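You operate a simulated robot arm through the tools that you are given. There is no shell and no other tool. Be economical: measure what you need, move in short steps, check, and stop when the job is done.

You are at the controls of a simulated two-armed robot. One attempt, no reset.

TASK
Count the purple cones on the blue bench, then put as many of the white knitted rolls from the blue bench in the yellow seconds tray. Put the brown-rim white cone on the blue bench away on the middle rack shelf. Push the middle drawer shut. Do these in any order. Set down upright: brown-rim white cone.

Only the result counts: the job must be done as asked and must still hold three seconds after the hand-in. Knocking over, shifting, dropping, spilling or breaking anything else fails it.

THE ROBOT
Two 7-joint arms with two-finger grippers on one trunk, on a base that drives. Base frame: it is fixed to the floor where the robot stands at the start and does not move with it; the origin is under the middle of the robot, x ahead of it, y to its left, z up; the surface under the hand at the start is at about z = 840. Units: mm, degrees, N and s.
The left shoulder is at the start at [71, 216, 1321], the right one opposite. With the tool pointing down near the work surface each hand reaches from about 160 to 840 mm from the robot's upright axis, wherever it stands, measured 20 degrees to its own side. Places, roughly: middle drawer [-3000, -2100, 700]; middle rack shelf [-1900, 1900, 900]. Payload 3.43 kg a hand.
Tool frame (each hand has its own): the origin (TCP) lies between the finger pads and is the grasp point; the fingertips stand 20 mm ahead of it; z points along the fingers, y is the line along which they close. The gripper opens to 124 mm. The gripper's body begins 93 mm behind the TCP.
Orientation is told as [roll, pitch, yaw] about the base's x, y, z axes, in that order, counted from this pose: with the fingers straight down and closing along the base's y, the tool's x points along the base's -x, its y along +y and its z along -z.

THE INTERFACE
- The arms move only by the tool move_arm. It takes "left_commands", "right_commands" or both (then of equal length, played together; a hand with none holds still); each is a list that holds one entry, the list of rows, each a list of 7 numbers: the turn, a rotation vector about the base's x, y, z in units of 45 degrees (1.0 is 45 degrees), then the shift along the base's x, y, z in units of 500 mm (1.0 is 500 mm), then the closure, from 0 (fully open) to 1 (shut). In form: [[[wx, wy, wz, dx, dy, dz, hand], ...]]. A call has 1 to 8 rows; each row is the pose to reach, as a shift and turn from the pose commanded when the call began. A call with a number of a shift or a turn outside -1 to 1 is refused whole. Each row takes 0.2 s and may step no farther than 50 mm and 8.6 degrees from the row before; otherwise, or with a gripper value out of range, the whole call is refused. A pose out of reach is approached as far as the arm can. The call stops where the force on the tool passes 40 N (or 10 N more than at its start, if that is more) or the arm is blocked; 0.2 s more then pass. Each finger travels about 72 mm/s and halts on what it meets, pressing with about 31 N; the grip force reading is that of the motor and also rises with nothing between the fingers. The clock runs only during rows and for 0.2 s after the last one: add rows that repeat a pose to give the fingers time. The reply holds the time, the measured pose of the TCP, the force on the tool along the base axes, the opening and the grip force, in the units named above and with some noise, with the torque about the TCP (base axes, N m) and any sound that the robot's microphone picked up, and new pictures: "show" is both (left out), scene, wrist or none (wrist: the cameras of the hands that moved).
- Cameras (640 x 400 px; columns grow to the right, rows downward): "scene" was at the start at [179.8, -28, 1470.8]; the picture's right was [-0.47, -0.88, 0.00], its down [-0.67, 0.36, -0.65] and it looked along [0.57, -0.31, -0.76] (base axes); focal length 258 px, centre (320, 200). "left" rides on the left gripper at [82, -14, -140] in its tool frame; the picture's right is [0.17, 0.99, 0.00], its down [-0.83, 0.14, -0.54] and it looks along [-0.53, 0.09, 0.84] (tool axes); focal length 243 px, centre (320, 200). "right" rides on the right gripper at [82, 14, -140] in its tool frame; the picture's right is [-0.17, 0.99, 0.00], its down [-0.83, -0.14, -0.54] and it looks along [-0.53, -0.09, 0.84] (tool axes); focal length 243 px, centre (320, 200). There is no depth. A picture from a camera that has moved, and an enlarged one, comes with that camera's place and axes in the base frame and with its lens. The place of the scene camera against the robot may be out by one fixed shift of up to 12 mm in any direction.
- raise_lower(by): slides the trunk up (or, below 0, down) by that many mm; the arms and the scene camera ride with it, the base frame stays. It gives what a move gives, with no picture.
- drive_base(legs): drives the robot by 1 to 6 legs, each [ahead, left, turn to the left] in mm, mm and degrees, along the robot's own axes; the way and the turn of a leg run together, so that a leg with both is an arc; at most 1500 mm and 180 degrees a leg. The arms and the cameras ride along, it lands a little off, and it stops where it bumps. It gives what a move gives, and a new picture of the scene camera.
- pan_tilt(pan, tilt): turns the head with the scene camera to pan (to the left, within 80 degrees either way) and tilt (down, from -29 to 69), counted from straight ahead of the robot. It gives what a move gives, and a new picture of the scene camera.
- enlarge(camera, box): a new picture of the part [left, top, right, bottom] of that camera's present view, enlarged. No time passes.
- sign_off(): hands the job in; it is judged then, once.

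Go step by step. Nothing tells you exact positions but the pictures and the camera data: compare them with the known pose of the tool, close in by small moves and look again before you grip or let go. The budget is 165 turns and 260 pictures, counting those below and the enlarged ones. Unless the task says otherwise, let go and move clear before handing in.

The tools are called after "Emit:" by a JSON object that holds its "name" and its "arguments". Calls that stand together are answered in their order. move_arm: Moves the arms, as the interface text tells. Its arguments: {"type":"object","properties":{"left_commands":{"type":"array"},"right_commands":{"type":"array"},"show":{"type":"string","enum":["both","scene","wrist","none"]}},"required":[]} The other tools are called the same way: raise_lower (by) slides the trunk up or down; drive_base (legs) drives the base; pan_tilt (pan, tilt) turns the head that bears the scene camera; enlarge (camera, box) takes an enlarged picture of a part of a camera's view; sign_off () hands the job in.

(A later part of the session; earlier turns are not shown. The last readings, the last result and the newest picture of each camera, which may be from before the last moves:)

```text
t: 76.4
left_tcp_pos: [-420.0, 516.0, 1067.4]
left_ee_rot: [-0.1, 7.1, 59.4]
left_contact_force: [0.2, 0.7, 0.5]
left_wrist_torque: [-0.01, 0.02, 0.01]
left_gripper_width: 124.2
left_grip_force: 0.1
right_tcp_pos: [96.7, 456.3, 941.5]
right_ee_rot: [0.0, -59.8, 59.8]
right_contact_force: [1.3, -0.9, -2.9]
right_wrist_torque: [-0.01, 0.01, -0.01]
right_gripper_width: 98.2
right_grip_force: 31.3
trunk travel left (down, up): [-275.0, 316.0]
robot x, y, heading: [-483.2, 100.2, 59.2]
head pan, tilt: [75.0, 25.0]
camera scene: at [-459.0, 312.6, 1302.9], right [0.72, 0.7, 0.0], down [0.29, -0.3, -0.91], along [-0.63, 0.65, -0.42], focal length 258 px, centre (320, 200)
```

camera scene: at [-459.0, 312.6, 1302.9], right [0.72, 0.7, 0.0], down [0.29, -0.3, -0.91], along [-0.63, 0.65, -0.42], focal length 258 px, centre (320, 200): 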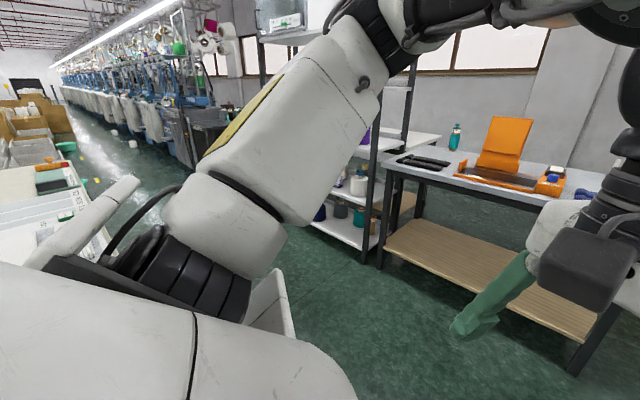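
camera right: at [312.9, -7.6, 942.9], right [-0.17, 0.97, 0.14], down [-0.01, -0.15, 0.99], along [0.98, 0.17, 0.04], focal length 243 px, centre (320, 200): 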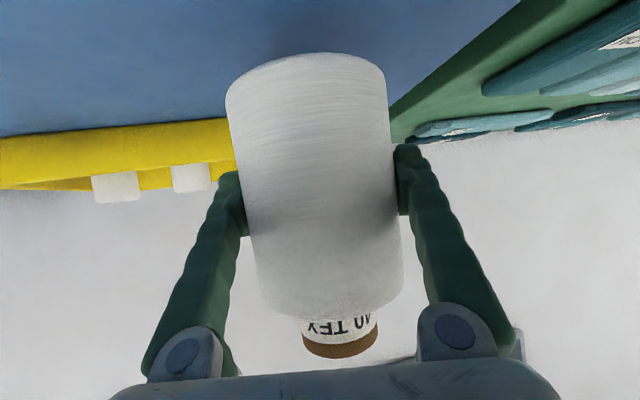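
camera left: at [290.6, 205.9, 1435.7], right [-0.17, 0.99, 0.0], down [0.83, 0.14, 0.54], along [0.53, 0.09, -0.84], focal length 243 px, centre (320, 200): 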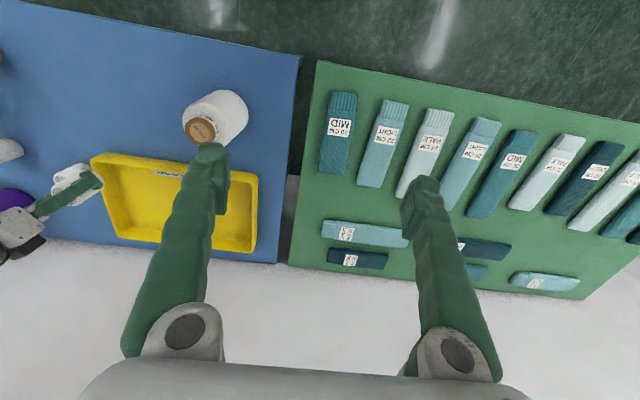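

I see an aisle: rack and orange table fronts at y≈1700, white tables to the left rear. I turn to face +y, advance a bit, and look left along the aisle.

Emit:
{"name": "drive_base", "arguments": {"legs": [[0, 0, 31], [600, 0, 0]]}}

Emit:
{"name": "pan_tilt", "arguments": {"pan": 78, "tilt": 30}}

Emit:
{"name": "pan_tilt", "arguments": {"pan": 20, "tilt": 15}}

```text
t: 82.5
left_tcp_pos: [-648.0, 1076.0, 1067.7]
left_ee_rot: [0.0, 7.2, 90.7]
left_contact_force: [0.2, -0.4, 0.9]
left_wrist_torque: [-0.02, -0.02, -0.01]
left_gripper_width: 124.0
left_grip_force: 0.1
right_tcp_pos: [-174.8, 1291.9, 942.2]
right_ee_rot: [0.0, -59.9, 90.9]
right_contact_force: [0.3, -0.9, -3.2]
right_wrist_torque: [0.02, 0.0, 0.0]
right_gripper_width: 97.9
right_grip_force: 30.3
trunk travel left (down, up): [-275.0, 316.0]
robot x, y, heading: [-482.2, 685.6, 90.5]
head pan, tilt: [75.0, 25.0]
camera scene: at [-571.7, 881.1, 1302.9], right [0.25, 0.97, 0.0], down [0.41, -0.11, -0.91], along [-0.88, 0.23, -0.42], focal length 258 px, centre (320, 200)
```

scene: 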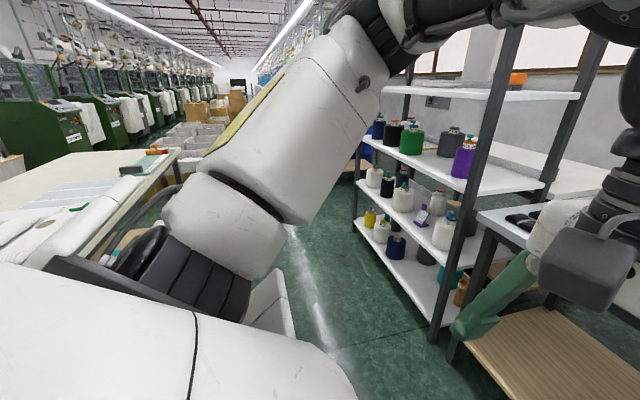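

```text
t: 83.1
left_tcp_pos: [-649.4, 1075.2, 1066.9]
left_ee_rot: [0.0, 6.9, 90.7]
left_contact_force: [-0.3, -0.1, -0.5]
left_wrist_torque: [0.01, -0.02, -0.01]
left_gripper_width: 124.2
left_grip_force: 0.0
right_tcp_pos: [-174.4, 1292.1, 943.1]
right_ee_rot: [0.0, -59.8, 90.8]
right_contact_force: [-0.8, -0.1, -3.4]
right_wrist_torque: [-0.01, -0.01, 0.03]
right_gripper_width: 97.9
right_grip_force: 30.5
trunk travel left (down, up): [-275.0, 316.0]
robot x, y, heading: [-484.2, 683.3, 90.3]
head pan, tilt: [78.0, 30.0]
camera scene: at [-571.1, 876.3, 1294.9], right [0.2, 0.98, 0.0], down [0.49, -0.1, -0.87], along [-0.85, 0.17, -0.5], focal length 258 px, centre (320, 200)
```

scene: 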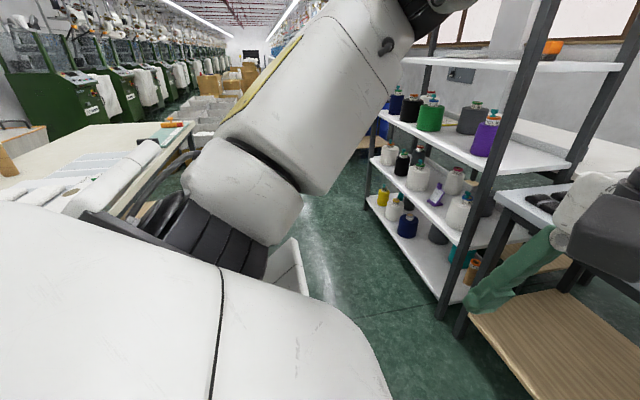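

```text
t: 84.4
left_tcp_pos: [-649.9, 1076.3, 1067.0]
left_ee_rot: [0.0, 7.0, 90.7]
left_contact_force: [0.0, -0.1, 0.7]
left_wrist_torque: [-0.01, -0.02, 0.02]
left_gripper_width: 124.0
left_grip_force: 0.1
right_tcp_pos: [-174.2, 1292.6, 943.4]
right_ee_rot: [0.0, -59.9, 90.9]
right_contact_force: [-1.2, -0.7, -3.3]
right_wrist_torque: [-0.03, 0.01, -0.01]
right_gripper_width: 97.6
right_grip_force: 31.2
trunk travel left (down, up): [-275.0, 316.0]
robot x, y, heading: [-483.3, 684.5, 90.3]
head pan, tilt: [20.0, 15.0]
camera scene: at [-515.2, 945.4, 1319.1], right [0.94, 0.35, 0.0], down [0.09, -0.24, -0.97], along [-0.34, 0.9, -0.26], focal length 258 px, centre (320, 200)
```

scene: 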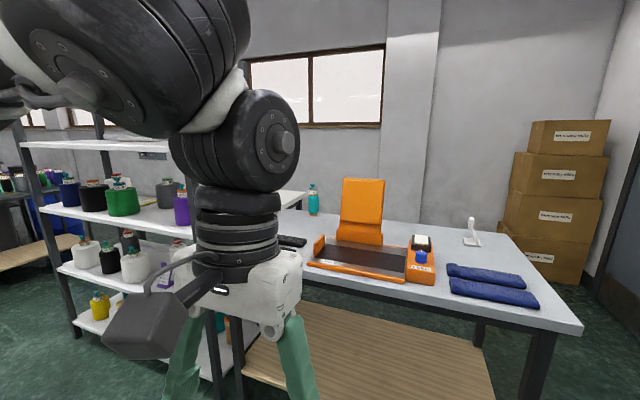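

The middle shelf has a free gap between the green cone (x≈-1958) and the purple one (x≈-1526). I'll place at about (-1735, 1775). First raise the cone by 70 mm here in free space.

Emit:
{"name": "move_arm", "arguments": {"right_commands": [[[0, 0, 0, 0, 0, 0.03, 0.6], [0, 0, 0, 0, 0, 0.07, 0.6], [0, 0, 0, 0, 0, 0.11, 0.6], [0, 0, 0, 0, 0, 0.15, 0.6], [0, 0, 0, 0, 0, 0.15, 0.6]]], "show": "wrist"}}

```text
t: 85.6
left_tcp_pos: [-649.6, 1076.7, 1067.9]
left_ee_rot: [0.1, 7.2, 90.7]
left_contact_force: [0.2, -0.3, 0.3]
left_wrist_torque: [-0.01, -0.04, 0.0]
left_gripper_width: 123.9
left_grip_force: 0.0
right_tcp_pos: [-174.5, 1298.3, 1017.3]
right_ee_rot: [0.1, -59.7, 91.0]
right_contact_force: [0.2, 0.0, -2.7]
right_wrist_torque: [0.02, -0.01, 0.0]
right_gripper_width: 97.9
right_grip_force: 30.9
right hand out of reach, approached as far as the arm can: row 2, 3, 4, 5
trunk travel left (down, up): [-275.0, 316.0]
robot x, y, heading: [-487.8, 687.1, 90.5]
head pan, tilt: [20.0, 15.0]
camera right: at [-184.6, 1136.2, 1017.8], right [-0.99, 0.07, 0.14], down [0.14, -0.04, 0.99], along [0.07, 1.0, 0.03], focal length 243 px, centre (320, 200)
```

right: 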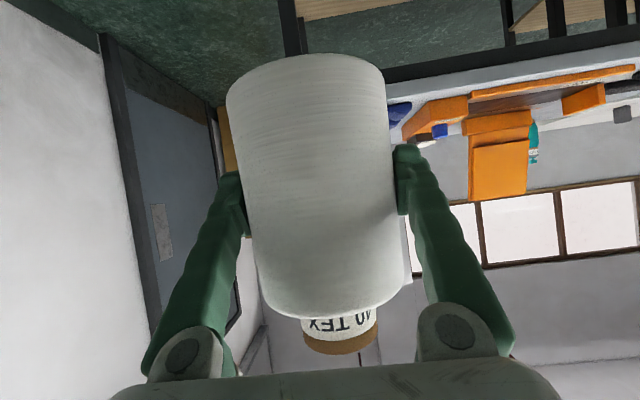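

Cone bottom now ≈950. I move out into the aisle and strafe left toward the rack.

Emit:
{"name": "drive_base", "arguments": {"legs": [[170, 0, 0], [0, 1200, 0]]}}

Emit:
{"name": "pan_tilt", "arguments": {"pan": -20, "tilt": 20}}

```text
t: 102.8
left_tcp_pos: [-1833.2, 1239.3, 1067.0]
left_ee_rot: [0.0, 7.0, 90.6]
left_contact_force: [-0.3, 0.4, 0.6]
left_wrist_torque: [0.03, -0.04, -0.01]
left_gripper_width: 124.1
left_grip_force: 0.1
right_tcp_pos: [-1356.3, 1458.0, 1017.1]
right_ee_rot: [0.1, -59.9, 90.8]
right_contact_force: [0.6, 0.6, -2.4]
right_wrist_torque: [0.03, 0.02, -0.02]
right_gripper_width: 97.2
right_grip_force: 31.5
trunk travel left (down, up): [-275.0, 316.0]
robot x, y, heading: [-1669.7, 847.9, 90.2]
head pan, tilt: [20.0, 15.0]
camera scene: at [-1698.9, 1108.1, 1319.1], right [0.94, 0.35, 0.0], down [0.09, -0.24, -0.97], along [-0.33, 0.91, -0.26], focal length 258 px, centre (320, 200)
```

scene: 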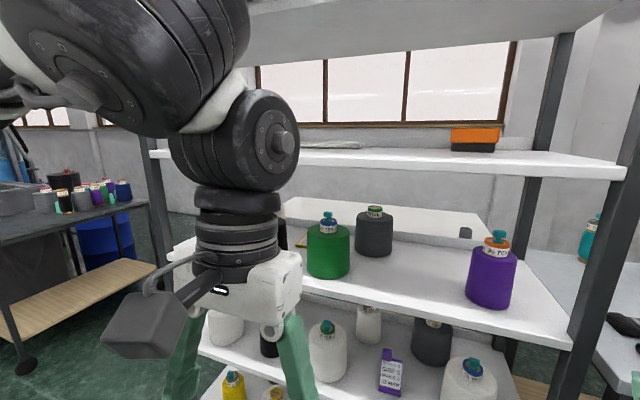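

```text
t: 103.9
left_tcp_pos: [-1832.7, 1237.8, 1065.7]
left_ee_rot: [0.0, 7.1, 90.5]
left_contact_force: [0.3, 0.3, -0.4]
left_wrist_torque: [-0.01, -0.03, -0.02]
left_gripper_width: 123.9
left_grip_force: 0.0
right_tcp_pos: [-1355.7, 1459.2, 1017.6]
right_ee_rot: [0.0, -59.8, 90.8]
right_contact_force: [0.0, 0.0, -2.9]
right_wrist_torque: [0.0, -0.02, -0.01]
right_gripper_width: 96.9
right_grip_force: 31.0
trunk travel left (down, up): [-275.0, 316.0]
robot x, y, heading: [-1664.9, 844.8, 90.3]
head pan, tilt: [-20.0, 20.0]
camera scene: at [-1635.2, 1108.2, 1311.0], right [0.94, -0.34, 0.0], down [-0.12, -0.32, -0.94], along [0.32, 0.88, -0.34], focal length 258 px, centre (320, 200)
```

scene: 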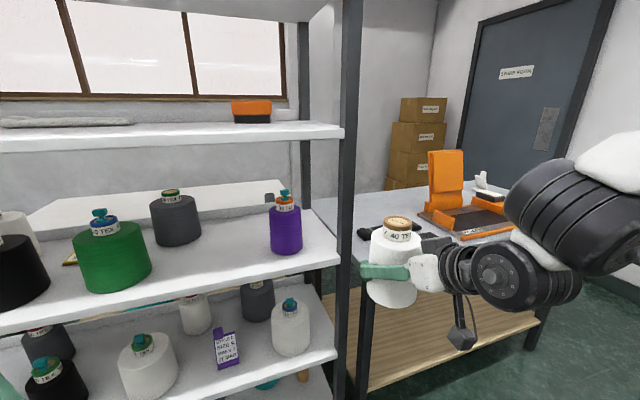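

Free spot confirmed around (-1695, 1775) with the shelf at z≈910. Strafe left to line up with the gap.

Emit:
{"name": "drive_base", "arguments": {"legs": [[0, 339, 0]]}}

Emit:
{"name": "enlarge", "arguments": {"camera": "right", "box": [0, 0, 640, 400]}}

```text
t: 109.0
left_tcp_pos: [-2170.2, 1237.6, 1066.6]
left_ee_rot: [0.0, 7.2, 90.3]
left_contact_force: [0.6, 1.4, -0.6]
left_wrist_torque: [0.02, -0.01, -0.02]
left_gripper_width: 124.2
left_grip_force: 0.1
right_tcp_pos: [-1694.2, 1457.6, 1016.5]
right_ee_rot: [0.1, -59.7, 90.7]
right_contact_force: [0.3, -0.7, -2.8]
right_wrist_torque: [-0.03, 0.01, -0.02]
right_gripper_width: 96.8
right_grip_force: 30.8
trunk travel left (down, up): [-275.0, 316.0]
robot x, y, heading: [-2007.8, 847.8, 90.2]
head pan, tilt: [-20.0, 20.0]
camera scene: at [-1973.6, 1106.8, 1310.9], right [0.94, -0.34, 0.0], down [-0.12, -0.32, -0.94], along [0.32, 0.88, -0.34], focal length 258 px, centre (320, 200)
```

scene: 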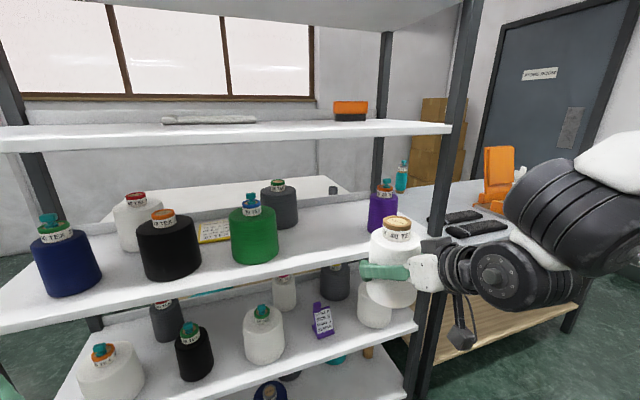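

```text
1.00 times, centred on (320, 200) of right (not enlarged: the box is as wide or as high as the picture)
camera zoom: at [-1706.2, 1295.9, 1017.8], right [-0.99, 0.07, 0.14], down [0.14, -0.05, 0.99], along [0.08, 1.0, 0.04], focal length 243 px, centre (320, 200)
```

zoom: 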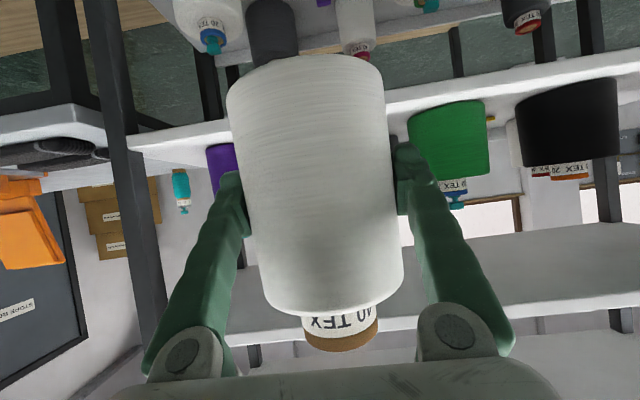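

Well aligned between the green and purple cones. Drive ahead 200 and recheck.

Emit:
{"name": "drive_base", "arguments": {"legs": [[200, -8, 0]]}}

Emit:
{"name": "enlarge", "arguments": {"camera": "right", "box": [0, 0, 640, 400]}}

```text
t: 110.8
left_tcp_pos: [-2164.7, 1436.5, 1067.3]
left_ee_rot: [0.0, 7.0, 90.4]
left_contact_force: [-0.9, 0.0, 0.5]
left_wrist_torque: [0.02, 0.02, 0.01]
left_gripper_width: 124.1
left_grip_force: 0.1
right_tcp_pos: [-1686.6, 1657.6, 1018.0]
right_ee_rot: [0.1, -59.9, 90.8]
right_contact_force: [0.2, -0.3, -2.1]
right_wrist_torque: [0.0, -0.02, -0.02]
right_gripper_width: 96.7
right_grip_force: 30.9
trunk travel left (down, up): [-275.0, 316.0]
robot x, y, heading: [-1997.4, 1045.1, 90.2]
head pan, tilt: [-20.0, 20.0]
camera scene: at [-1966.5, 1306.3, 1311.0], right [0.94, -0.34, 0.0], down [-0.12, -0.32, -0.94], along [0.32, 0.88, -0.34], focal length 258 px, centre (320, 200)
```

scene: 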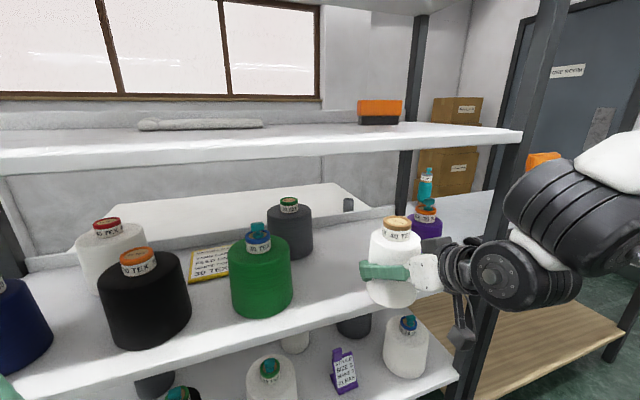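

```text
1.00 times, centred on (320, 200) of right (not enlarged: the box is as wide or as high as the picture)
camera zoom: at [-1699.2, 1495.4, 1018.0], right [-0.99, 0.07, 0.14], down [0.14, -0.05, 0.99], along [0.07, 1.0, 0.04], focal length 243 px, centre (320, 200)
```

zoom: 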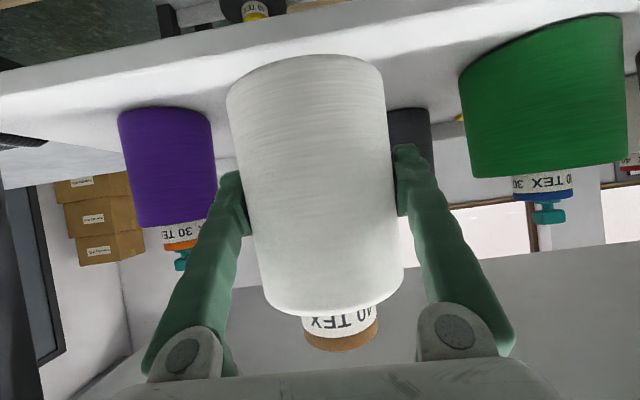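

There are notices on the shelves; I read them before setting down.

Emit:
{"name": "enlarge", "arguments": {"camera": "scene", "box": [180, 235, 250, 285]}}

Emit:
{"name": "enlarge", "arguments": {"camera": "scene", "box": [310, 340, 380, 400]}}

```text
8.00 times, centred on (215, 260) of scene
camera zoom: at [-1966.5, 1306.3, 1311.0], right [0.94, -0.34, 0.0], down [-0.12, -0.32, -0.94], along [0.32, 0.88, -0.34], focal length 2063 px, centre (1160, -280)
```

zoom: 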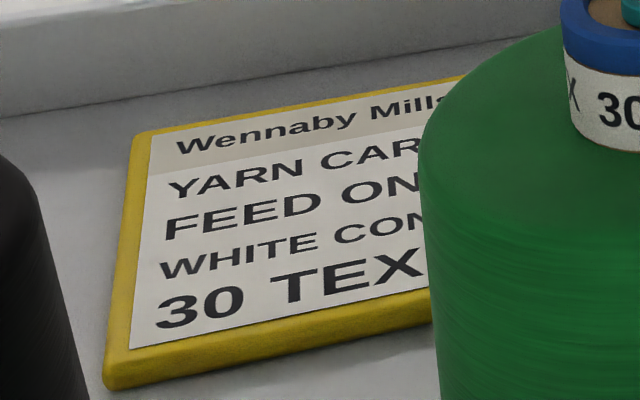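

```text
6.67 times, centred on (345, 370) of scene
camera zoom: at [-1966.5, 1306.3, 1311.0], right [0.94, -0.34, 0.0], down [-0.12, -0.32, -0.94], along [0.32, 0.88, -0.34], focal length 1719 px, centre (153, -933)
```

zoom: 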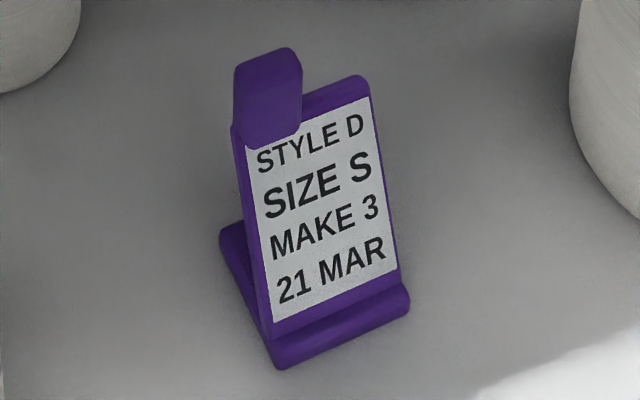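

The notices are unrelated. I drive in the last 112 mm.

Emit:
{"name": "drive_base", "arguments": {"legs": [[112, 4, 0]]}}

Emit:
{"name": "enlarge", "arguments": {"camera": "right", "box": [0, 0, 640, 400]}}

```text
t: 112.2
left_tcp_pos: [-2167.2, 1549.3, 1066.9]
left_ee_rot: [0.0, 7.2, 90.5]
left_contact_force: [-0.1, -0.3, 0.8]
left_wrist_torque: [-0.04, -0.01, 0.01]
left_gripper_width: 123.8
left_grip_force: 0.1
right_tcp_pos: [-1691.7, 1769.3, 1017.0]
right_ee_rot: [0.1, -59.8, 90.8]
right_contact_force: [-0.6, -0.1, -3.0]
right_wrist_torque: [-0.01, 0.02, 0.02]
right_gripper_width: 96.8
right_grip_force: 30.7
trunk travel left (down, up): [-275.0, 316.0]
robot x, y, heading: [-2010.0, 1160.0, 90.4]
head pan, tilt: [-20.0, 20.0]
camera scene: at [-1970.9, 1418.3, 1311.1], right [0.94, -0.34, 0.0], down [-0.12, -0.32, -0.94], along [0.32, 0.88, -0.34], focal length 258 px, centre (320, 200)
```

scene: 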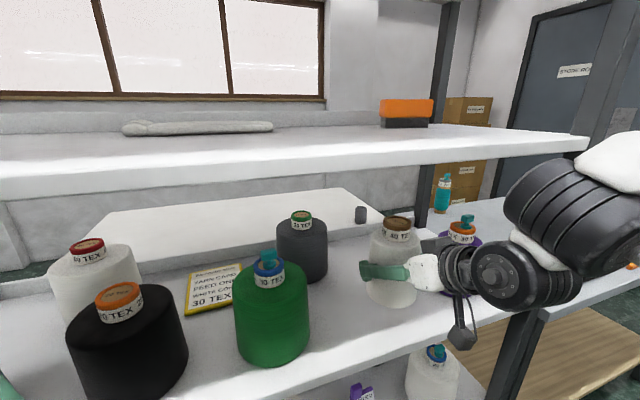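

```text
1.00 times, centred on (320, 200) of right (not enlarged: the box is as wide or as high as the picture)
camera zoom: at [-1703.8, 1607.5, 1018.2], right [-0.99, 0.07, 0.14], down [0.14, -0.05, 0.99], along [0.07, 1.0, 0.04], focal length 243 px, centre (320, 200)
```

zoom: 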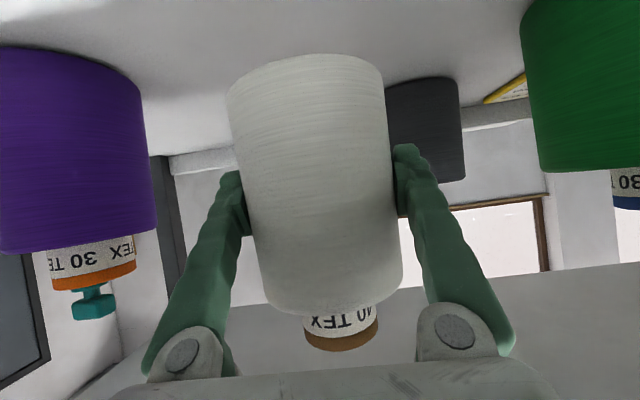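

In position. I lower toward the shelf gradually.

Emit:
{"name": "move_arm", "arguments": {"right_commands": [[[0, 0, 0, 0, 0, -0.03, 0.6], [0, 0, 0, 0, 0, -0.056, 0.6], [0, 0, 0, 0, 0, -0.056, 0.6]]]}}

```text
t: 113.0
left_tcp_pos: [-2168.1, 1549.9, 1067.0]
left_ee_rot: [0.0, 7.1, 90.5]
left_contact_force: [0.1, 0.3, -0.2]
left_wrist_torque: [0.01, -0.01, -0.03]
left_gripper_width: 123.9
left_grip_force: 0.1
right_tcp_pos: [-1692.6, 1770.0, 989.0]
right_ee_rot: [0.1, -59.8, 90.8]
right_contact_force: [-0.6, 0.2, -2.4]
right_wrist_torque: [0.02, 0.0, -0.01]
right_gripper_width: 97.0
right_grip_force: 30.5
trunk travel left (down, up): [-275.0, 316.0]
robot x, y, heading: [-2005.1, 1158.9, 90.1]
head pan, tilt: [-20.0, 20.0]
camera scene: at [-1971.1, 1418.6, 1311.0], right [0.94, -0.34, 0.0], down [-0.12, -0.32, -0.94], along [0.32, 0.88, -0.34], focal length 258 px, centre (320, 200)
camera right: at [-1703.6, 1608.2, 990.0], right [-0.99, 0.07, 0.14], down [0.14, -0.05, 0.99], along [0.07, 1.0, 0.04], focal length 243 px, centre (320, 200)
```

scene: 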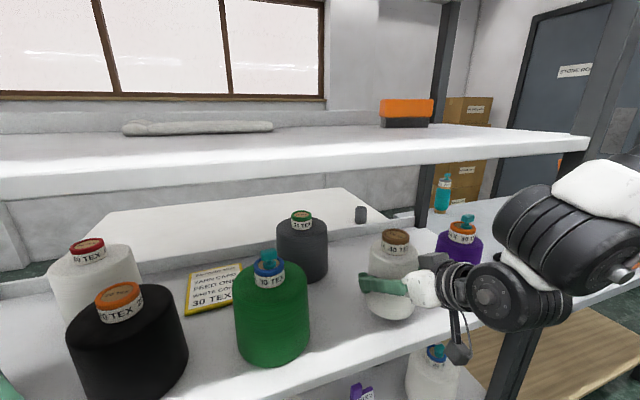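
right: 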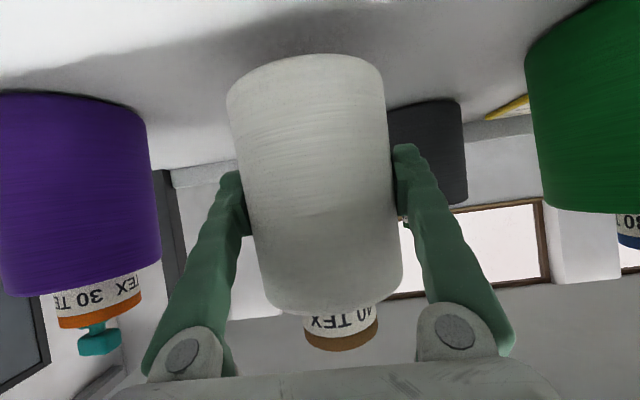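

Still free. Continue with fine steps.

Emit:
{"name": "move_arm", "arguments": {"right_commands": [[[0, 0, 0, 0, 0, -0.01, 0.6], [0, 0, 0, 0, 0, -0.018, 0.6], [0, 0, 0, 0, 0, -0.024, 0.6], [0, 0, 0, 0, 0, -0.03, 0.6]]], "show": "none"}}

```text
t: 114.0
left_tcp_pos: [-2169.0, 1550.1, 1066.5]
left_ee_rot: [0.1, 6.9, 90.5]
left_contact_force: [0.6, 0.3, 0.8]
left_wrist_torque: [-0.01, -0.02, 0.01]
left_gripper_width: 124.0
left_grip_force: 0.0
right_tcp_pos: [-1692.4, 1769.8, 974.7]
right_ee_rot: [0.1, -59.8, 90.8]
right_contact_force: [-0.4, -1.7, -3.7]
right_wrist_torque: [0.0, -0.04, -0.02]
right_gripper_width: 96.6
right_grip_force: 31.1
trunk travel left (down, up): [-275.0, 316.0]
robot x, y, heading: [-2009.6, 1158.9, 90.3]
head pan, tilt: [-20.0, 20.0]
```

Emit:
{"name": "move_arm", "arguments": {"right_commands": [[[0, 0, 0, 0, 0, -0.006, 0.6], [0, 0, 0, 0, 0, -0.012, 0.6], [0, 0, 0, 0, 0, -0.018, 0.6], [0, 0, 0, 0, 0, -0.024, 0.6]]]}}

```text
t: 115.0
left_tcp_pos: [-2168.4, 1548.2, 1068.5]
left_ee_rot: [0.0, 6.8, 90.3]
left_contact_force: [-0.4, 0.5, -0.7]
left_wrist_torque: [0.0, -0.01, 0.01]
left_gripper_width: 124.1
left_grip_force: 0.0
right_tcp_pos: [-1691.2, 1770.4, 968.0]
right_ee_rot: [0.3, -60.4, 90.5]
right_contact_force: [7.3, -5.6, 24.8]
right_wrist_torque: [0.01, 0.85, 0.16]
right_gripper_width: 96.4
right_grip_force: 30.9
trunk travel left (down, up): [-275.0, 316.0]
robot x, y, heading: [-2006.3, 1156.2, 90.2]
head pan, tilt: [-20.0, 20.0]
camera scene: at [-1970.9, 1415.8, 1311.8], right [0.94, -0.34, 0.0], down [-0.12, -0.32, -0.94], along [0.32, 0.88, -0.34], focal length 258 px, centre (320, 200)
camera right: at [-1704.2, 1607.9, 966.1], right [-0.99, 0.07, 0.15], down [0.14, -0.06, 0.99], along [0.08, 1.0, 0.05], focal length 243 px, centre (320, 200)
```

scene: 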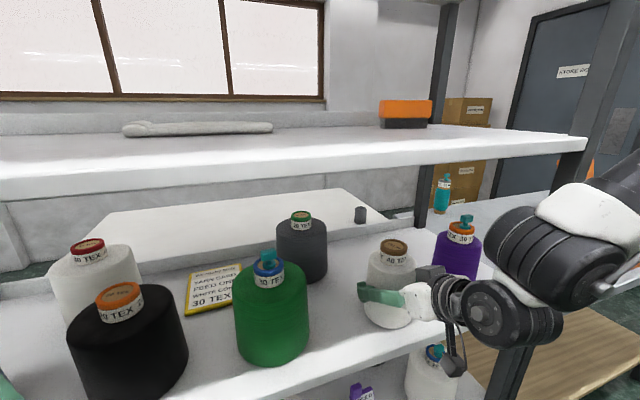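
right: 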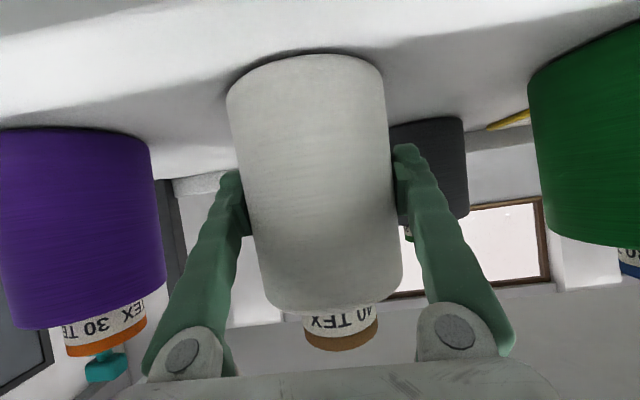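

Contact with the shelf (25 N, bottom ≈903). I relax slightly, then open the fingers.

Emit:
{"name": "move_arm", "arguments": {"right_commands": [[[0, 0, 0, 0, 0, 0.005, 0.4], [0, 0, 0, 0, 0, 0.005, 0.22], [0, 0, 0, 0, 0, 0.005, 0.12], [0, 0, 0, 0, 0, 0.005, 0.0], [0, 0, 0, 0, 0, 0.005, 0.0]]]}}

```text
t: 116.2
left_tcp_pos: [-2167.5, 1549.0, 1067.9]
left_ee_rot: [-0.1, 7.1, 90.5]
left_contact_force: [-0.5, -0.4, -0.2]
left_wrist_torque: [-0.02, 0.02, -0.01]
left_gripper_width: 124.2
left_grip_force: 0.0
right_tcp_pos: [-1692.1, 1770.1, 965.0]
right_ee_rot: [0.1, -59.7, 90.8]
right_contact_force: [0.7, -0.4, -0.3]
right_wrist_torque: [0.0, -0.01, 0.01]
right_gripper_width: 123.8
right_grip_force: 0.1
trunk travel left (down, up): [-275.0, 316.0]
robot x, y, heading: [-2004.4, 1156.8, 90.2]
head pan, tilt: [-20.0, 20.0]
camera scene: at [-1971.1, 1418.6, 1311.0], right [0.94, -0.34, 0.0], down [-0.12, -0.32, -0.94], along [0.32, 0.88, -0.34], focal length 258 px, centre (320, 200)
camera right: at [-1704.2, 1608.1, 965.7], right [-0.99, 0.07, 0.14], down [0.14, -0.05, 0.99], along [0.07, 1.0, 0.04], focal length 243 px, centre (320, 200)
```

scene: 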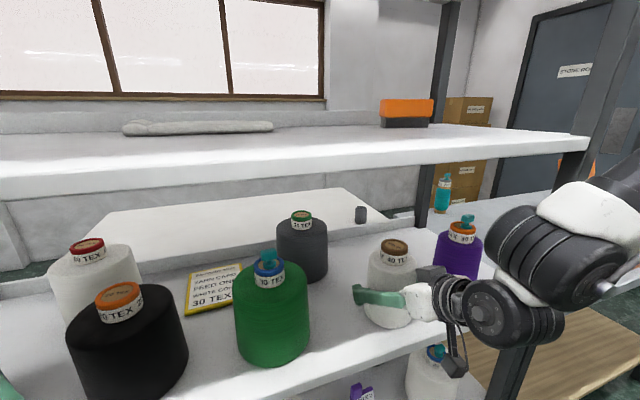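
right: 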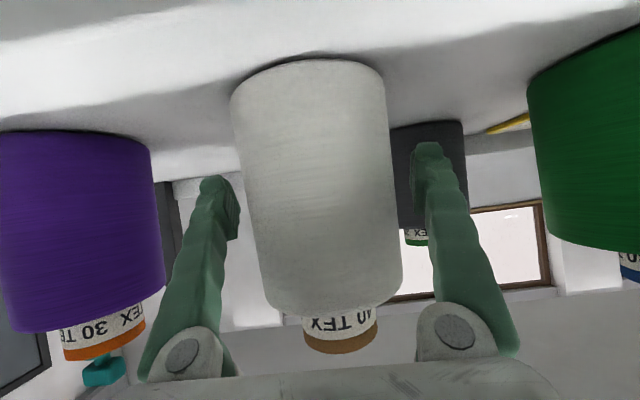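

The cone stands free and upright. I centre the hand a few mm to the right, then back straight out.

Emit:
{"name": "move_arm", "arguments": {"right_commands": [[[0, 0, 0, 0.008, 0, 0, 0], [0, 0, 0, 0.008, 0, 0, 0]]], "show": "none"}}

Emit:
{"name": "drive_base", "arguments": {"legs": [[-130, 0, 0], [-130, 0, 0]]}}

Emit:
{"name": "enlarge", "arguments": {"camera": "right", "box": [0, 0, 640, 400]}}

```text
t: 116.8
left_tcp_pos: [-2169.0, 1549.5, 1066.8]
left_ee_rot: [0.0, 7.1, 90.5]
left_contact_force: [0.9, -0.7, -0.6]
left_wrist_torque: [-0.03, 0.0, -0.02]
left_gripper_width: 124.1
left_grip_force: 0.2
right_tcp_pos: [-1688.6, 1770.1, 965.5]
right_ee_rot: [0.0, -59.7, 90.8]
right_contact_force: [-0.5, -1.6, -0.3]
right_wrist_torque: [0.0, 0.0, -0.02]
right_gripper_width: 124.3
right_grip_force: 0.1
trunk travel left (down, up): [-275.0, 316.0]
robot x, y, heading: [-2003.3, 1157.4, 90.3]
head pan, tilt: [-20.0, 20.0]
```

```text
t: 119.3
left_tcp_pos: [-2167.6, 1293.0, 1066.4]
left_ee_rot: [0.0, 7.1, 90.6]
left_contact_force: [1.4, 0.6, 0.9]
left_wrist_torque: [0.0, -0.03, 0.01]
left_gripper_width: 123.7
left_grip_force: 0.1
right_tcp_pos: [-1687.4, 1511.5, 965.0]
right_ee_rot: [0.1, -59.9, 90.8]
right_contact_force: [-0.3, 0.2, 0.7]
right_wrist_torque: [0.0, -0.02, -0.04]
right_gripper_width: 124.2
right_grip_force: 0.0
trunk travel left (down, up): [-275.0, 316.0]
robot x, y, heading: [-2002.1, 895.2, 90.0]
head pan, tilt: [-20.0, 20.0]
camera scene: at [-1970.1, 1160.6, 1310.9], right [0.94, -0.34, 0.0], down [-0.12, -0.32, -0.94], along [0.32, 0.88, -0.34], focal length 258 px, centre (320, 200)
```

scene: 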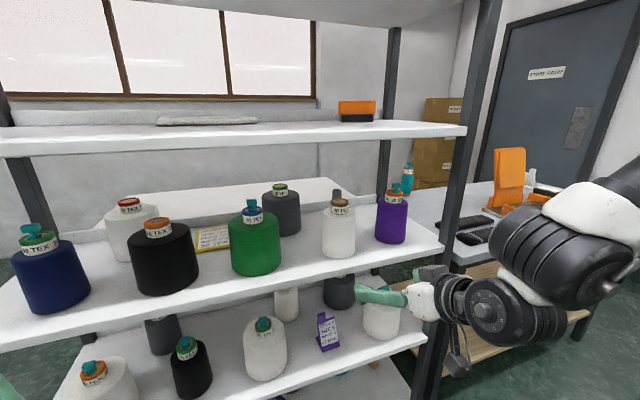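

```text
1.00 times, centred on (320, 200) of right (not enlarged: the box is as wide or as high as the picture)
camera zoom: at [-1699.0, 1350.1, 965.6], right [-0.99, 0.07, 0.14], down [0.14, -0.05, 0.99], along [0.07, 1.0, 0.04], focal length 243 px, centre (320, 200)
```

zoom: 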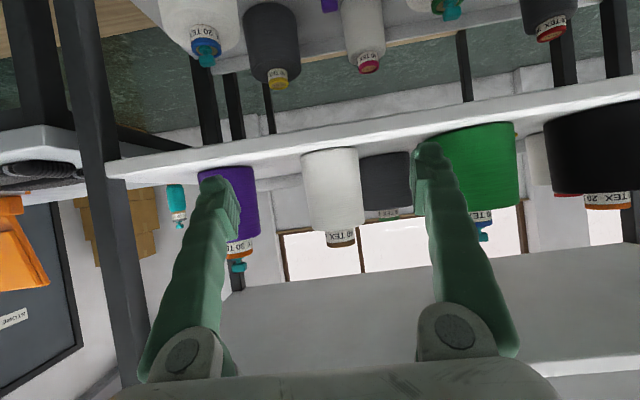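

The cone stands on the middle shelf. Next, the drawer near (-3000,-2100,700): back off a little, turn to face -x and look around.

Emit:
{"name": "drive_base", "arguments": {"legs": [[-70, 0, 0], [0, 0, 90]]}}

Emit:
{"name": "pan_tilt", "arguments": {"pan": 20, "tilt": 15}}

Emit:
{"name": "pan_tilt", "arguments": {"pan": 80, "tilt": 15}}

```text
t: 125.6
left_tcp_pos: [-2395.6, 668.2, 1066.4]
left_ee_rot: [-0.1, 7.2, -179.6]
left_contact_force: [0.4, -0.3, 0.4]
left_wrist_torque: [0.0, 0.03, -0.01]
left_gripper_width: 124.1
left_grip_force: 0.0
right_tcp_pos: [-2614.3, 1148.7, 965.3]
right_ee_rot: [0.1, -59.7, -179.4]
right_contact_force: [-0.3, 0.4, 0.5]
right_wrist_torque: [0.0, 0.01, 0.01]
right_gripper_width: 123.8
right_grip_force: 0.1
trunk travel left (down, up): [-275.0, 316.0]
robot x, y, heading: [-2006.1, 834.2, -179.9]
head pan, tilt: [-20.0, 20.0]
camera scene: at [-2252.2, 869.7, 1311.0], right [0.34, 0.94, 0.0], down [0.32, -0.12, -0.94], along [-0.88, 0.32, -0.34], focal length 258 px, centre (320, 200)
```

scene: 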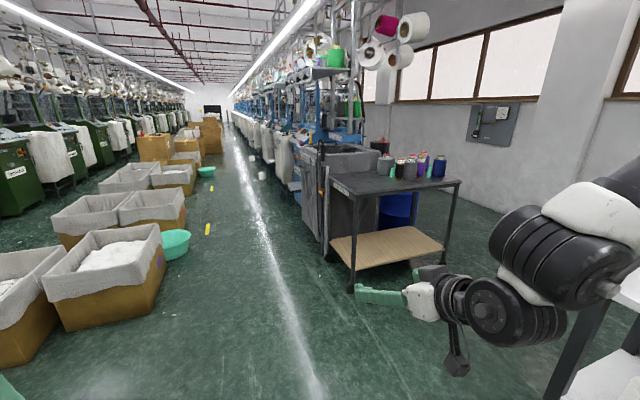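

```text
t: 126.7
left_tcp_pos: [-2395.4, 666.8, 1067.5]
left_ee_rot: [0.0, 7.1, -179.7]
left_contact_force: [0.3, 0.5, -1.1]
left_wrist_torque: [-0.01, 0.02, -0.02]
left_gripper_width: 124.0
left_grip_force: 0.2
right_tcp_pos: [-2615.4, 1148.1, 964.5]
right_ee_rot: [0.2, -59.7, -179.3]
right_contact_force: [0.1, -1.1, -0.4]
right_wrist_torque: [0.02, -0.02, 0.04]
right_gripper_width: 123.7
right_grip_force: 0.0
trunk travel left (down, up): [-275.0, 316.0]
robot x, y, heading: [-2004.3, 832.1, -180.1]
head pan, tilt: [20.0, 15.0]
camera scene: at [-2252.3, 806.0, 1319.1], right [-0.34, 0.94, 0.0], down [0.24, 0.09, -0.97], along [-0.91, -0.33, -0.26], focal length 258 px, centre (320, 200)
```

scene: 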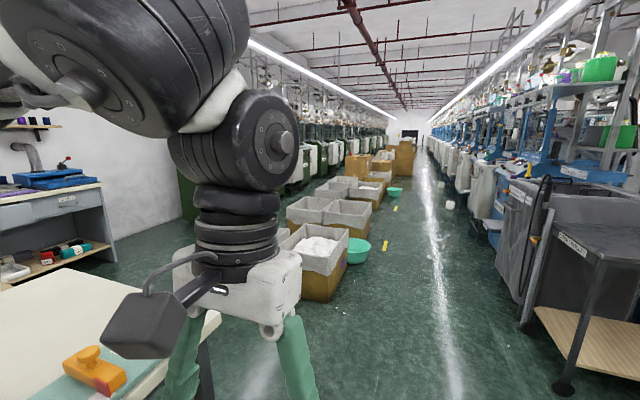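

```text
t: 128.0
left_tcp_pos: [-2396.0, 667.7, 1066.1]
left_ee_rot: [0.0, 7.2, -179.6]
left_contact_force: [0.0, 0.2, -1.2]
left_wrist_torque: [-0.01, -0.01, 0.04]
left_gripper_width: 123.8
left_grip_force: 0.0
right_tcp_pos: [-2615.3, 1149.2, 965.6]
right_ee_rot: [0.1, -59.8, -179.3]
right_contact_force: [0.2, -0.1, -0.7]
right_wrist_torque: [0.01, -0.01, -0.01]
right_gripper_width: 124.0
right_grip_force: 0.0
trunk travel left (down, up): [-275.0, 316.0]
robot x, y, heading: [-2005.6, 825.6, -179.5]
head pan, tilt: [80.0, 15.0]
camera scene: at [-2180.7, 746.1, 1319.1], right [-0.99, 0.17, 0.0], down [0.04, 0.26, -0.97], along [-0.17, -0.95, -0.26], focal length 258 px, centre (320, 200)
```

scene: 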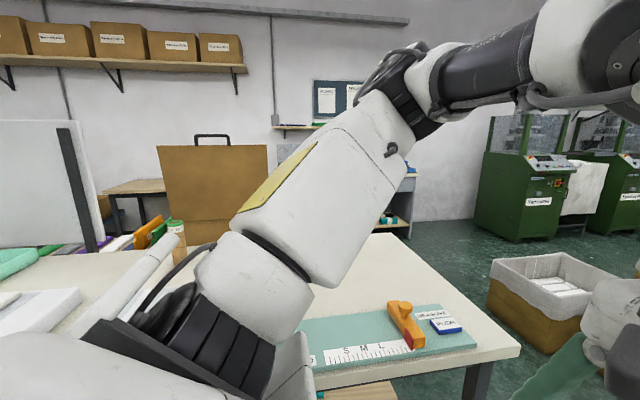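

The drawer bench stands against the far wall beyond the white table (table end x≈-2700; bins at x<-3600). I drive ahead to x≈-3150 and turn to face -y.

Emit:
{"name": "drive_base", "arguments": {"legs": [[1140, 0, 0], [0, 0, 90]]}}

Emit:
{"name": "pan_tilt", "arguments": {"pan": 0, "tilt": 20}}

Emit:
{"name": "pan_tilt", "arguments": {"pan": 45, "tilt": 35}}

```text
t: 140.4
left_tcp_pos: [-2988.6, 435.2, 1067.5]
left_ee_rot: [-0.1, 7.1, -90.0]
left_contact_force: [-0.3, 0.2, 0.9]
left_wrist_torque: [0.0, 0.01, 0.01]
left_gripper_width: 124.0
left_grip_force: 0.0
right_tcp_pos: [-3469.3, 218.4, 965.2]
right_ee_rot: [0.0, -59.8, -89.7]
right_contact_force: [0.1, -0.9, -0.7]
right_wrist_torque: [-0.01, 0.0, -0.01]
right_gripper_width: 124.1
right_grip_force: 0.0
trunk travel left (down, up): [-275.0, 316.0]
robot x, y, heading: [-3144.8, 824.6, -90.1]
head pan, tilt: [80.0, 15.0]
camera scene: at [-3053.3, 655.0, 1319.1], right [-0.18, -0.98, 0.0], down [-0.25, 0.05, -0.97], along [0.95, -0.17, -0.26], focal length 258 px, centre (320, 200)
```

scene: 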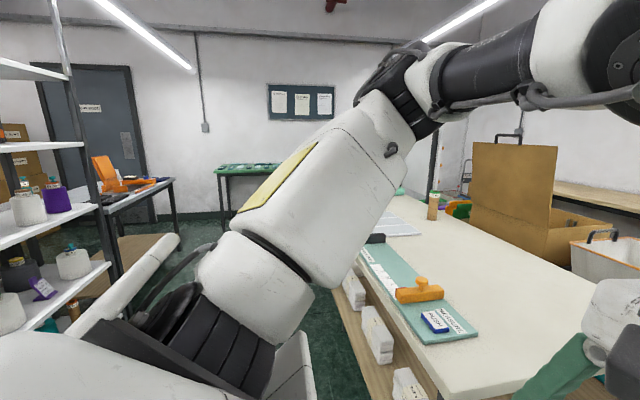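

```text
t: 141.9
left_tcp_pos: [-2987.0, 434.5, 1068.4]
left_ee_rot: [0.0, 7.1, -90.0]
left_contact_force: [-0.8, -0.4, -0.3]
left_wrist_torque: [0.01, -0.01, 0.0]
left_gripper_width: 123.8
left_grip_force: 0.1
right_tcp_pos: [-3470.6, 218.3, 965.4]
right_ee_rot: [0.1, -59.8, -89.8]
right_contact_force: [0.3, 0.8, -0.4]
right_wrist_torque: [0.03, 0.01, 0.0]
right_gripper_width: 123.9
right_grip_force: 0.0
trunk travel left (down, up): [-275.0, 316.0]
robot x, y, heading: [-3148.4, 826.7, -90.3]
head pan, tilt: [0.0, 20.0]
camera scene: at [-3145.5, 578.5, 1311.0], right [-1.0, 0.0, 0.0], down [0.0, 0.34, -0.94], along [0.0, -0.94, -0.34], focal length 258 px, centre (320, 200)
```

scene: 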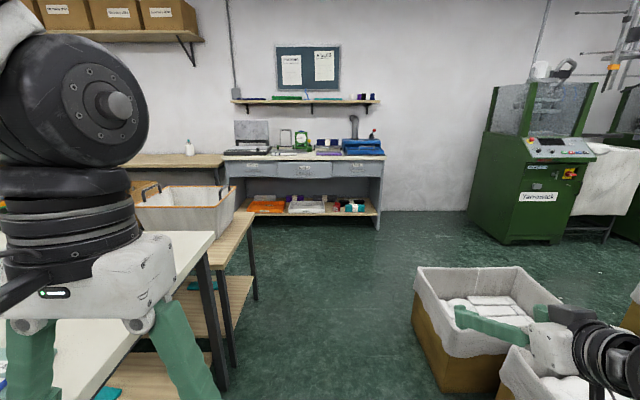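

```text
t: 143.1
left_tcp_pos: [-2988.0, 435.0, 1067.1]
left_ee_rot: [0.0, 7.1, -90.0]
left_contact_force: [-0.5, 0.5, 0.0]
left_wrist_torque: [0.0, 0.0, 0.03]
left_gripper_width: 123.9
left_grip_force: 0.0
right_tcp_pos: [-3470.2, 217.8, 964.8]
right_ee_rot: [0.1, -59.7, -89.8]
right_contact_force: [-1.0, -0.1, -0.6]
right_wrist_torque: [-0.05, -0.01, -0.02]
right_gripper_width: 124.0
right_grip_force: 0.1
trunk travel left (down, up): [-275.0, 316.0]
robot x, y, heading: [-3150.6, 832.0, -90.7]
head pan, tilt: [45.0, 35.0]
camera scene: at [-3083.3, 609.0, 1287.2], right [-0.71, -0.7, 0.0], down [-0.4, 0.41, -0.82], along [0.58, -0.58, -0.57], focal length 258 px, centre (320, 200)
```

scene: 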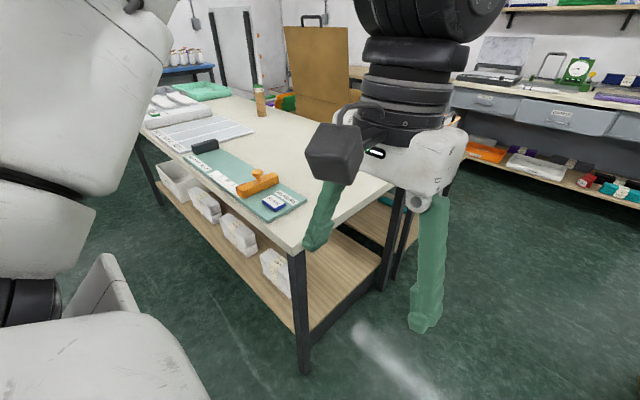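

The drawer bench has three drawers side by side. Zooming in.

Emit:
{"name": "pan_tilt", "arguments": {"pan": 0, "tilt": 20}}

Emit:
{"name": "enlarge", "arguments": {"camera": "scene", "box": [210, 100, 410, 240]}}

```text
t: 144.2
left_tcp_pos: [-2988.2, 434.1, 1067.2]
left_ee_rot: [0.0, 7.1, -90.0]
left_contact_force: [0.3, -0.6, -0.5]
left_wrist_torque: [0.0, 0.01, -0.01]
left_gripper_width: 124.3
left_grip_force: 0.0
right_tcp_pos: [-3470.8, 218.4, 964.9]
right_ee_rot: [0.0, -59.9, -89.7]
right_contact_force: [0.2, -0.1, -0.7]
right_wrist_torque: [0.02, -0.02, 0.01]
right_gripper_width: 123.7
right_grip_force: 0.0
trunk travel left (down, up): [-275.0, 316.0]
robot x, y, heading: [-3147.9, 825.9, -90.2]
head pan, tilt: [0.0, 20.0]
camera scene: at [-3145.5, 578.5, 1311.0], right [-1.0, 0.0, 0.0], down [0.0, 0.34, -0.94], along [0.0, -0.94, -0.34], focal length 258 px, centre (320, 200)
```

scene: 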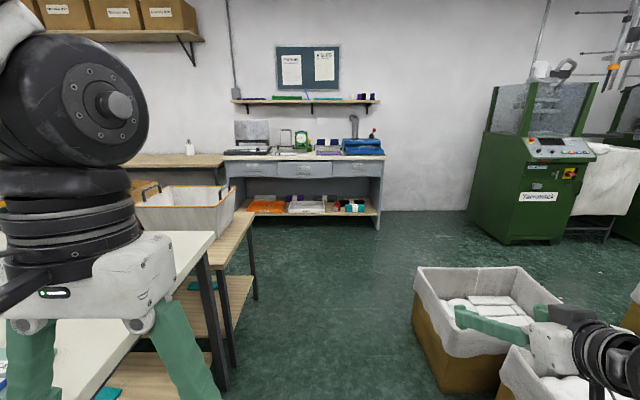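

```text
2.86 times, centred on (310, 170) of scene
camera zoom: at [-3145.5, 578.5, 1311.0], right [-1.0, 0.0, 0.0], down [0.0, 0.34, -0.94], along [0.0, -0.94, -0.34], focal length 737 px, centre (349, 286)
```

zoom: 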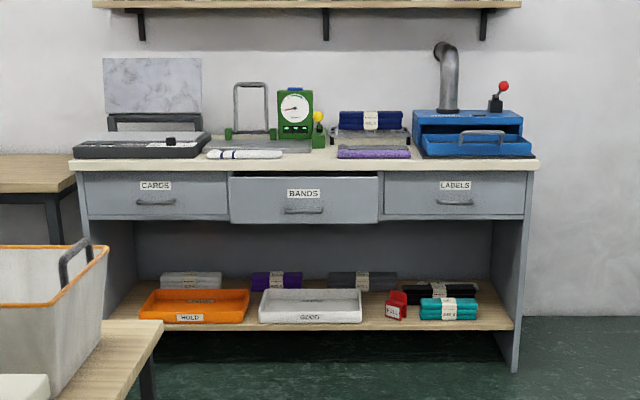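

The middle drawer "BANDS" stands open, front ≈ (-2983,-2025), z 620–780. The left hand suits this bearing; I tilt it horizontal, closed, and extend it forward here in free space.

Emit:
{"name": "move_arm", "arguments": {"left_commands": [[[-0.18, 0, 0, 0, -0.06, 0, 0.3], [-0.36, 0, 0, 0, -0.12, 0, 0.6], [-0.54, 0, 0, 0, -0.18, 0, 1], [-0.72, 0, 0, 0, -0.24, 0, 1], [-0.9, 0, 0, 0, -0.3, 0, 1]]], "show": "none"}}

Emit:
{"name": "move_arm", "arguments": {"left_commands": [[[-0.18, 0, 0, 0, -0.04, 0, 1], [-0.36, 0, 0, 0, -0.08, 0, 1], [-0.54, 0, 0, 0, -0.1, 0, 1], [-0.6, 0, 0, 0, -0.1, 0, 1], [-0.6, 0, 0, 0, -0.1, 0, 1]]]}}

```text
t: 145.4
left_tcp_pos: [-2989.3, 280.1, 1060.0]
left_ee_rot: [-0.2, -33.5, -90.0]
left_contact_force: [0.0, -0.1, 0.3]
left_wrist_torque: [0.0, 0.0, 0.04]
left_gripper_width: 0.1
left_grip_force: 31.1
left hand out of reach, approached as far as the arm can: row 1, 2, 3, 4, 5
right_tcp_pos: [-3472.1, 218.9, 966.3]
right_ee_rot: [0.1, -59.8, -89.7]
right_contact_force: [0.8, -0.1, -0.3]
right_wrist_torque: [-0.04, 0.0, -0.04]
right_gripper_width: 124.0
right_grip_force: 0.0
trunk travel left (down, up): [-275.0, 316.0]
robot x, y, heading: [-3148.3, 824.5, -90.2]
head pan, tilt: [0.0, 20.0]
```

```text
t: 146.6
left_tcp_pos: [-2986.0, 209.4, 1051.2]
left_ee_rot: [0.0, -60.3, -90.0]
left_contact_force: [-0.8, 0.4, 0.6]
left_wrist_torque: [-0.02, -0.03, 0.06]
left_gripper_width: 0.1
left_grip_force: 30.8
left hand out of reach, approached as far as the arm can: row 2, 3, 4, 5
right_tcp_pos: [-3470.4, 217.8, 964.9]
right_ee_rot: [0.2, -59.8, -89.7]
right_contact_force: [0.0, -1.2, -0.3]
right_wrist_torque: [0.03, 0.01, -0.01]
right_gripper_width: 124.2
right_grip_force: 0.0
trunk travel left (down, up): [-275.0, 316.0]
robot x, y, heading: [-3147.6, 829.5, -90.3]
head pan, tilt: [0.0, 20.0]
camera scene: at [-3145.5, 578.6, 1311.0], right [-1.0, 0.0, 0.0], down [0.0, 0.34, -0.94], along [0.0, -0.94, -0.34], focal length 258 px, centre (320, 200)
camera left: at [-3001.0, 370.4, 1048.8], right [0.99, 0.08, -0.15], down [0.14, 0.06, 0.99], along [0.09, -1.0, 0.05], focal length 243 px, centre (320, 200)
```

scene: 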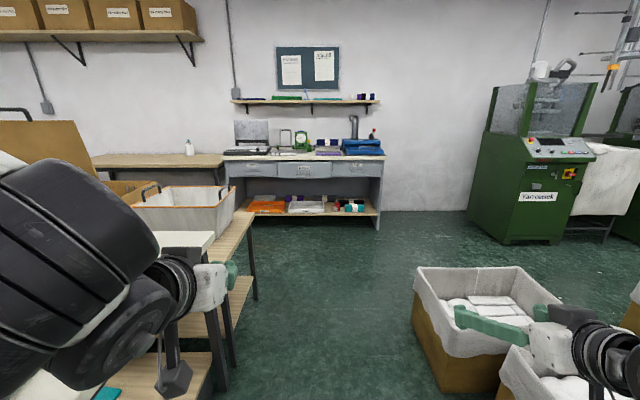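
left: 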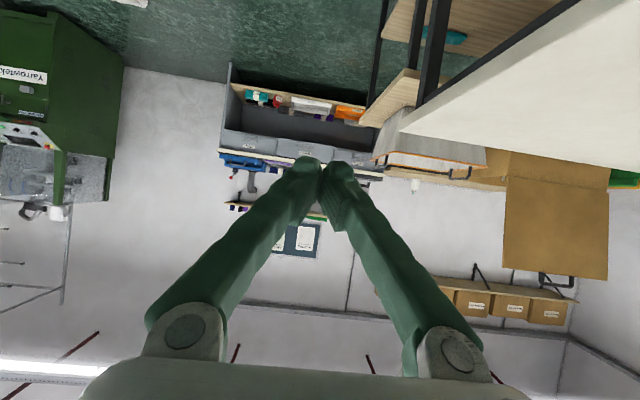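

The left hand is nicely horizontal. I shift right for clearance from the box, and drive up the passage.

Emit:
{"name": "drive_base", "arguments": {"legs": [[0, -125, 0], [1000, 0, 0]]}}

```text
t: 154.8
left_tcp_pos: [-3110.8, -782.8, 1051.3]
left_ee_rot: [0.0, -60.3, -89.7]
left_contact_force: [0.6, -0.5, 0.2]
left_wrist_torque: [0.0, 0.02, -0.01]
left_gripper_width: 0.1
left_grip_force: 30.9
right_tcp_pos: [-3593.4, -774.9, 966.2]
right_ee_rot: [0.1, -59.8, -89.4]
right_contact_force: [-0.5, 0.2, -0.4]
right_wrist_torque: [-0.03, 0.01, -0.04]
right_gripper_width: 124.2
right_grip_force: 0.1
trunk travel left (down, up): [-275.0, 316.0]
robot x, y, heading: [-3275.3, -163.5, -90.1]
head pan, tilt: [0.0, 20.0]
camera scene: at [-3270.9, -413.2, 1311.0], right [-1.0, 0.0, 0.0], down [0.0, 0.34, -0.94], along [0.0, -0.94, -0.34], focal length 258 px, centre (320, 200)
```

scene: 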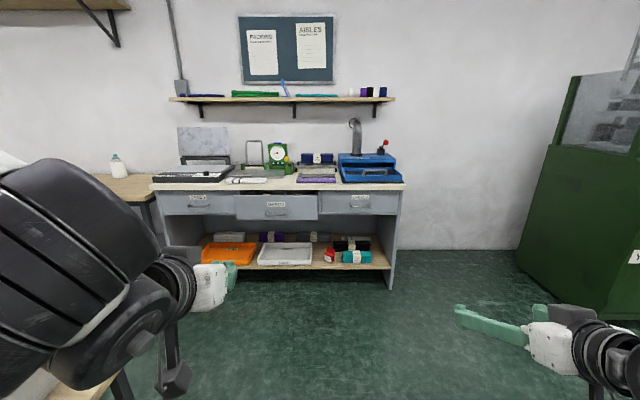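

Zoom for a precise fix on the drawer.

Emit:
{"name": "enlarge", "arguments": {"camera": "scene", "box": [150, 170, 410, 300]}}

```text
2.46 times, centred on (280, 235) of scene
camera zoom: at [-3270.9, -413.2, 1311.0], right [-1.0, 0.0, 0.0], down [0.0, 0.34, -0.94], along [0.0, -0.94, -0.34], focal length 635 px, centre (418, 114)
```

zoom: 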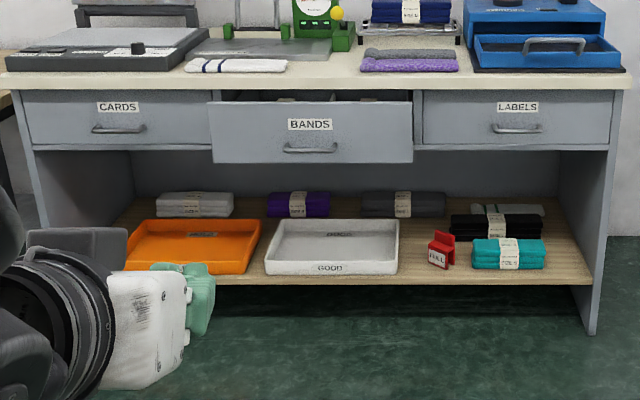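

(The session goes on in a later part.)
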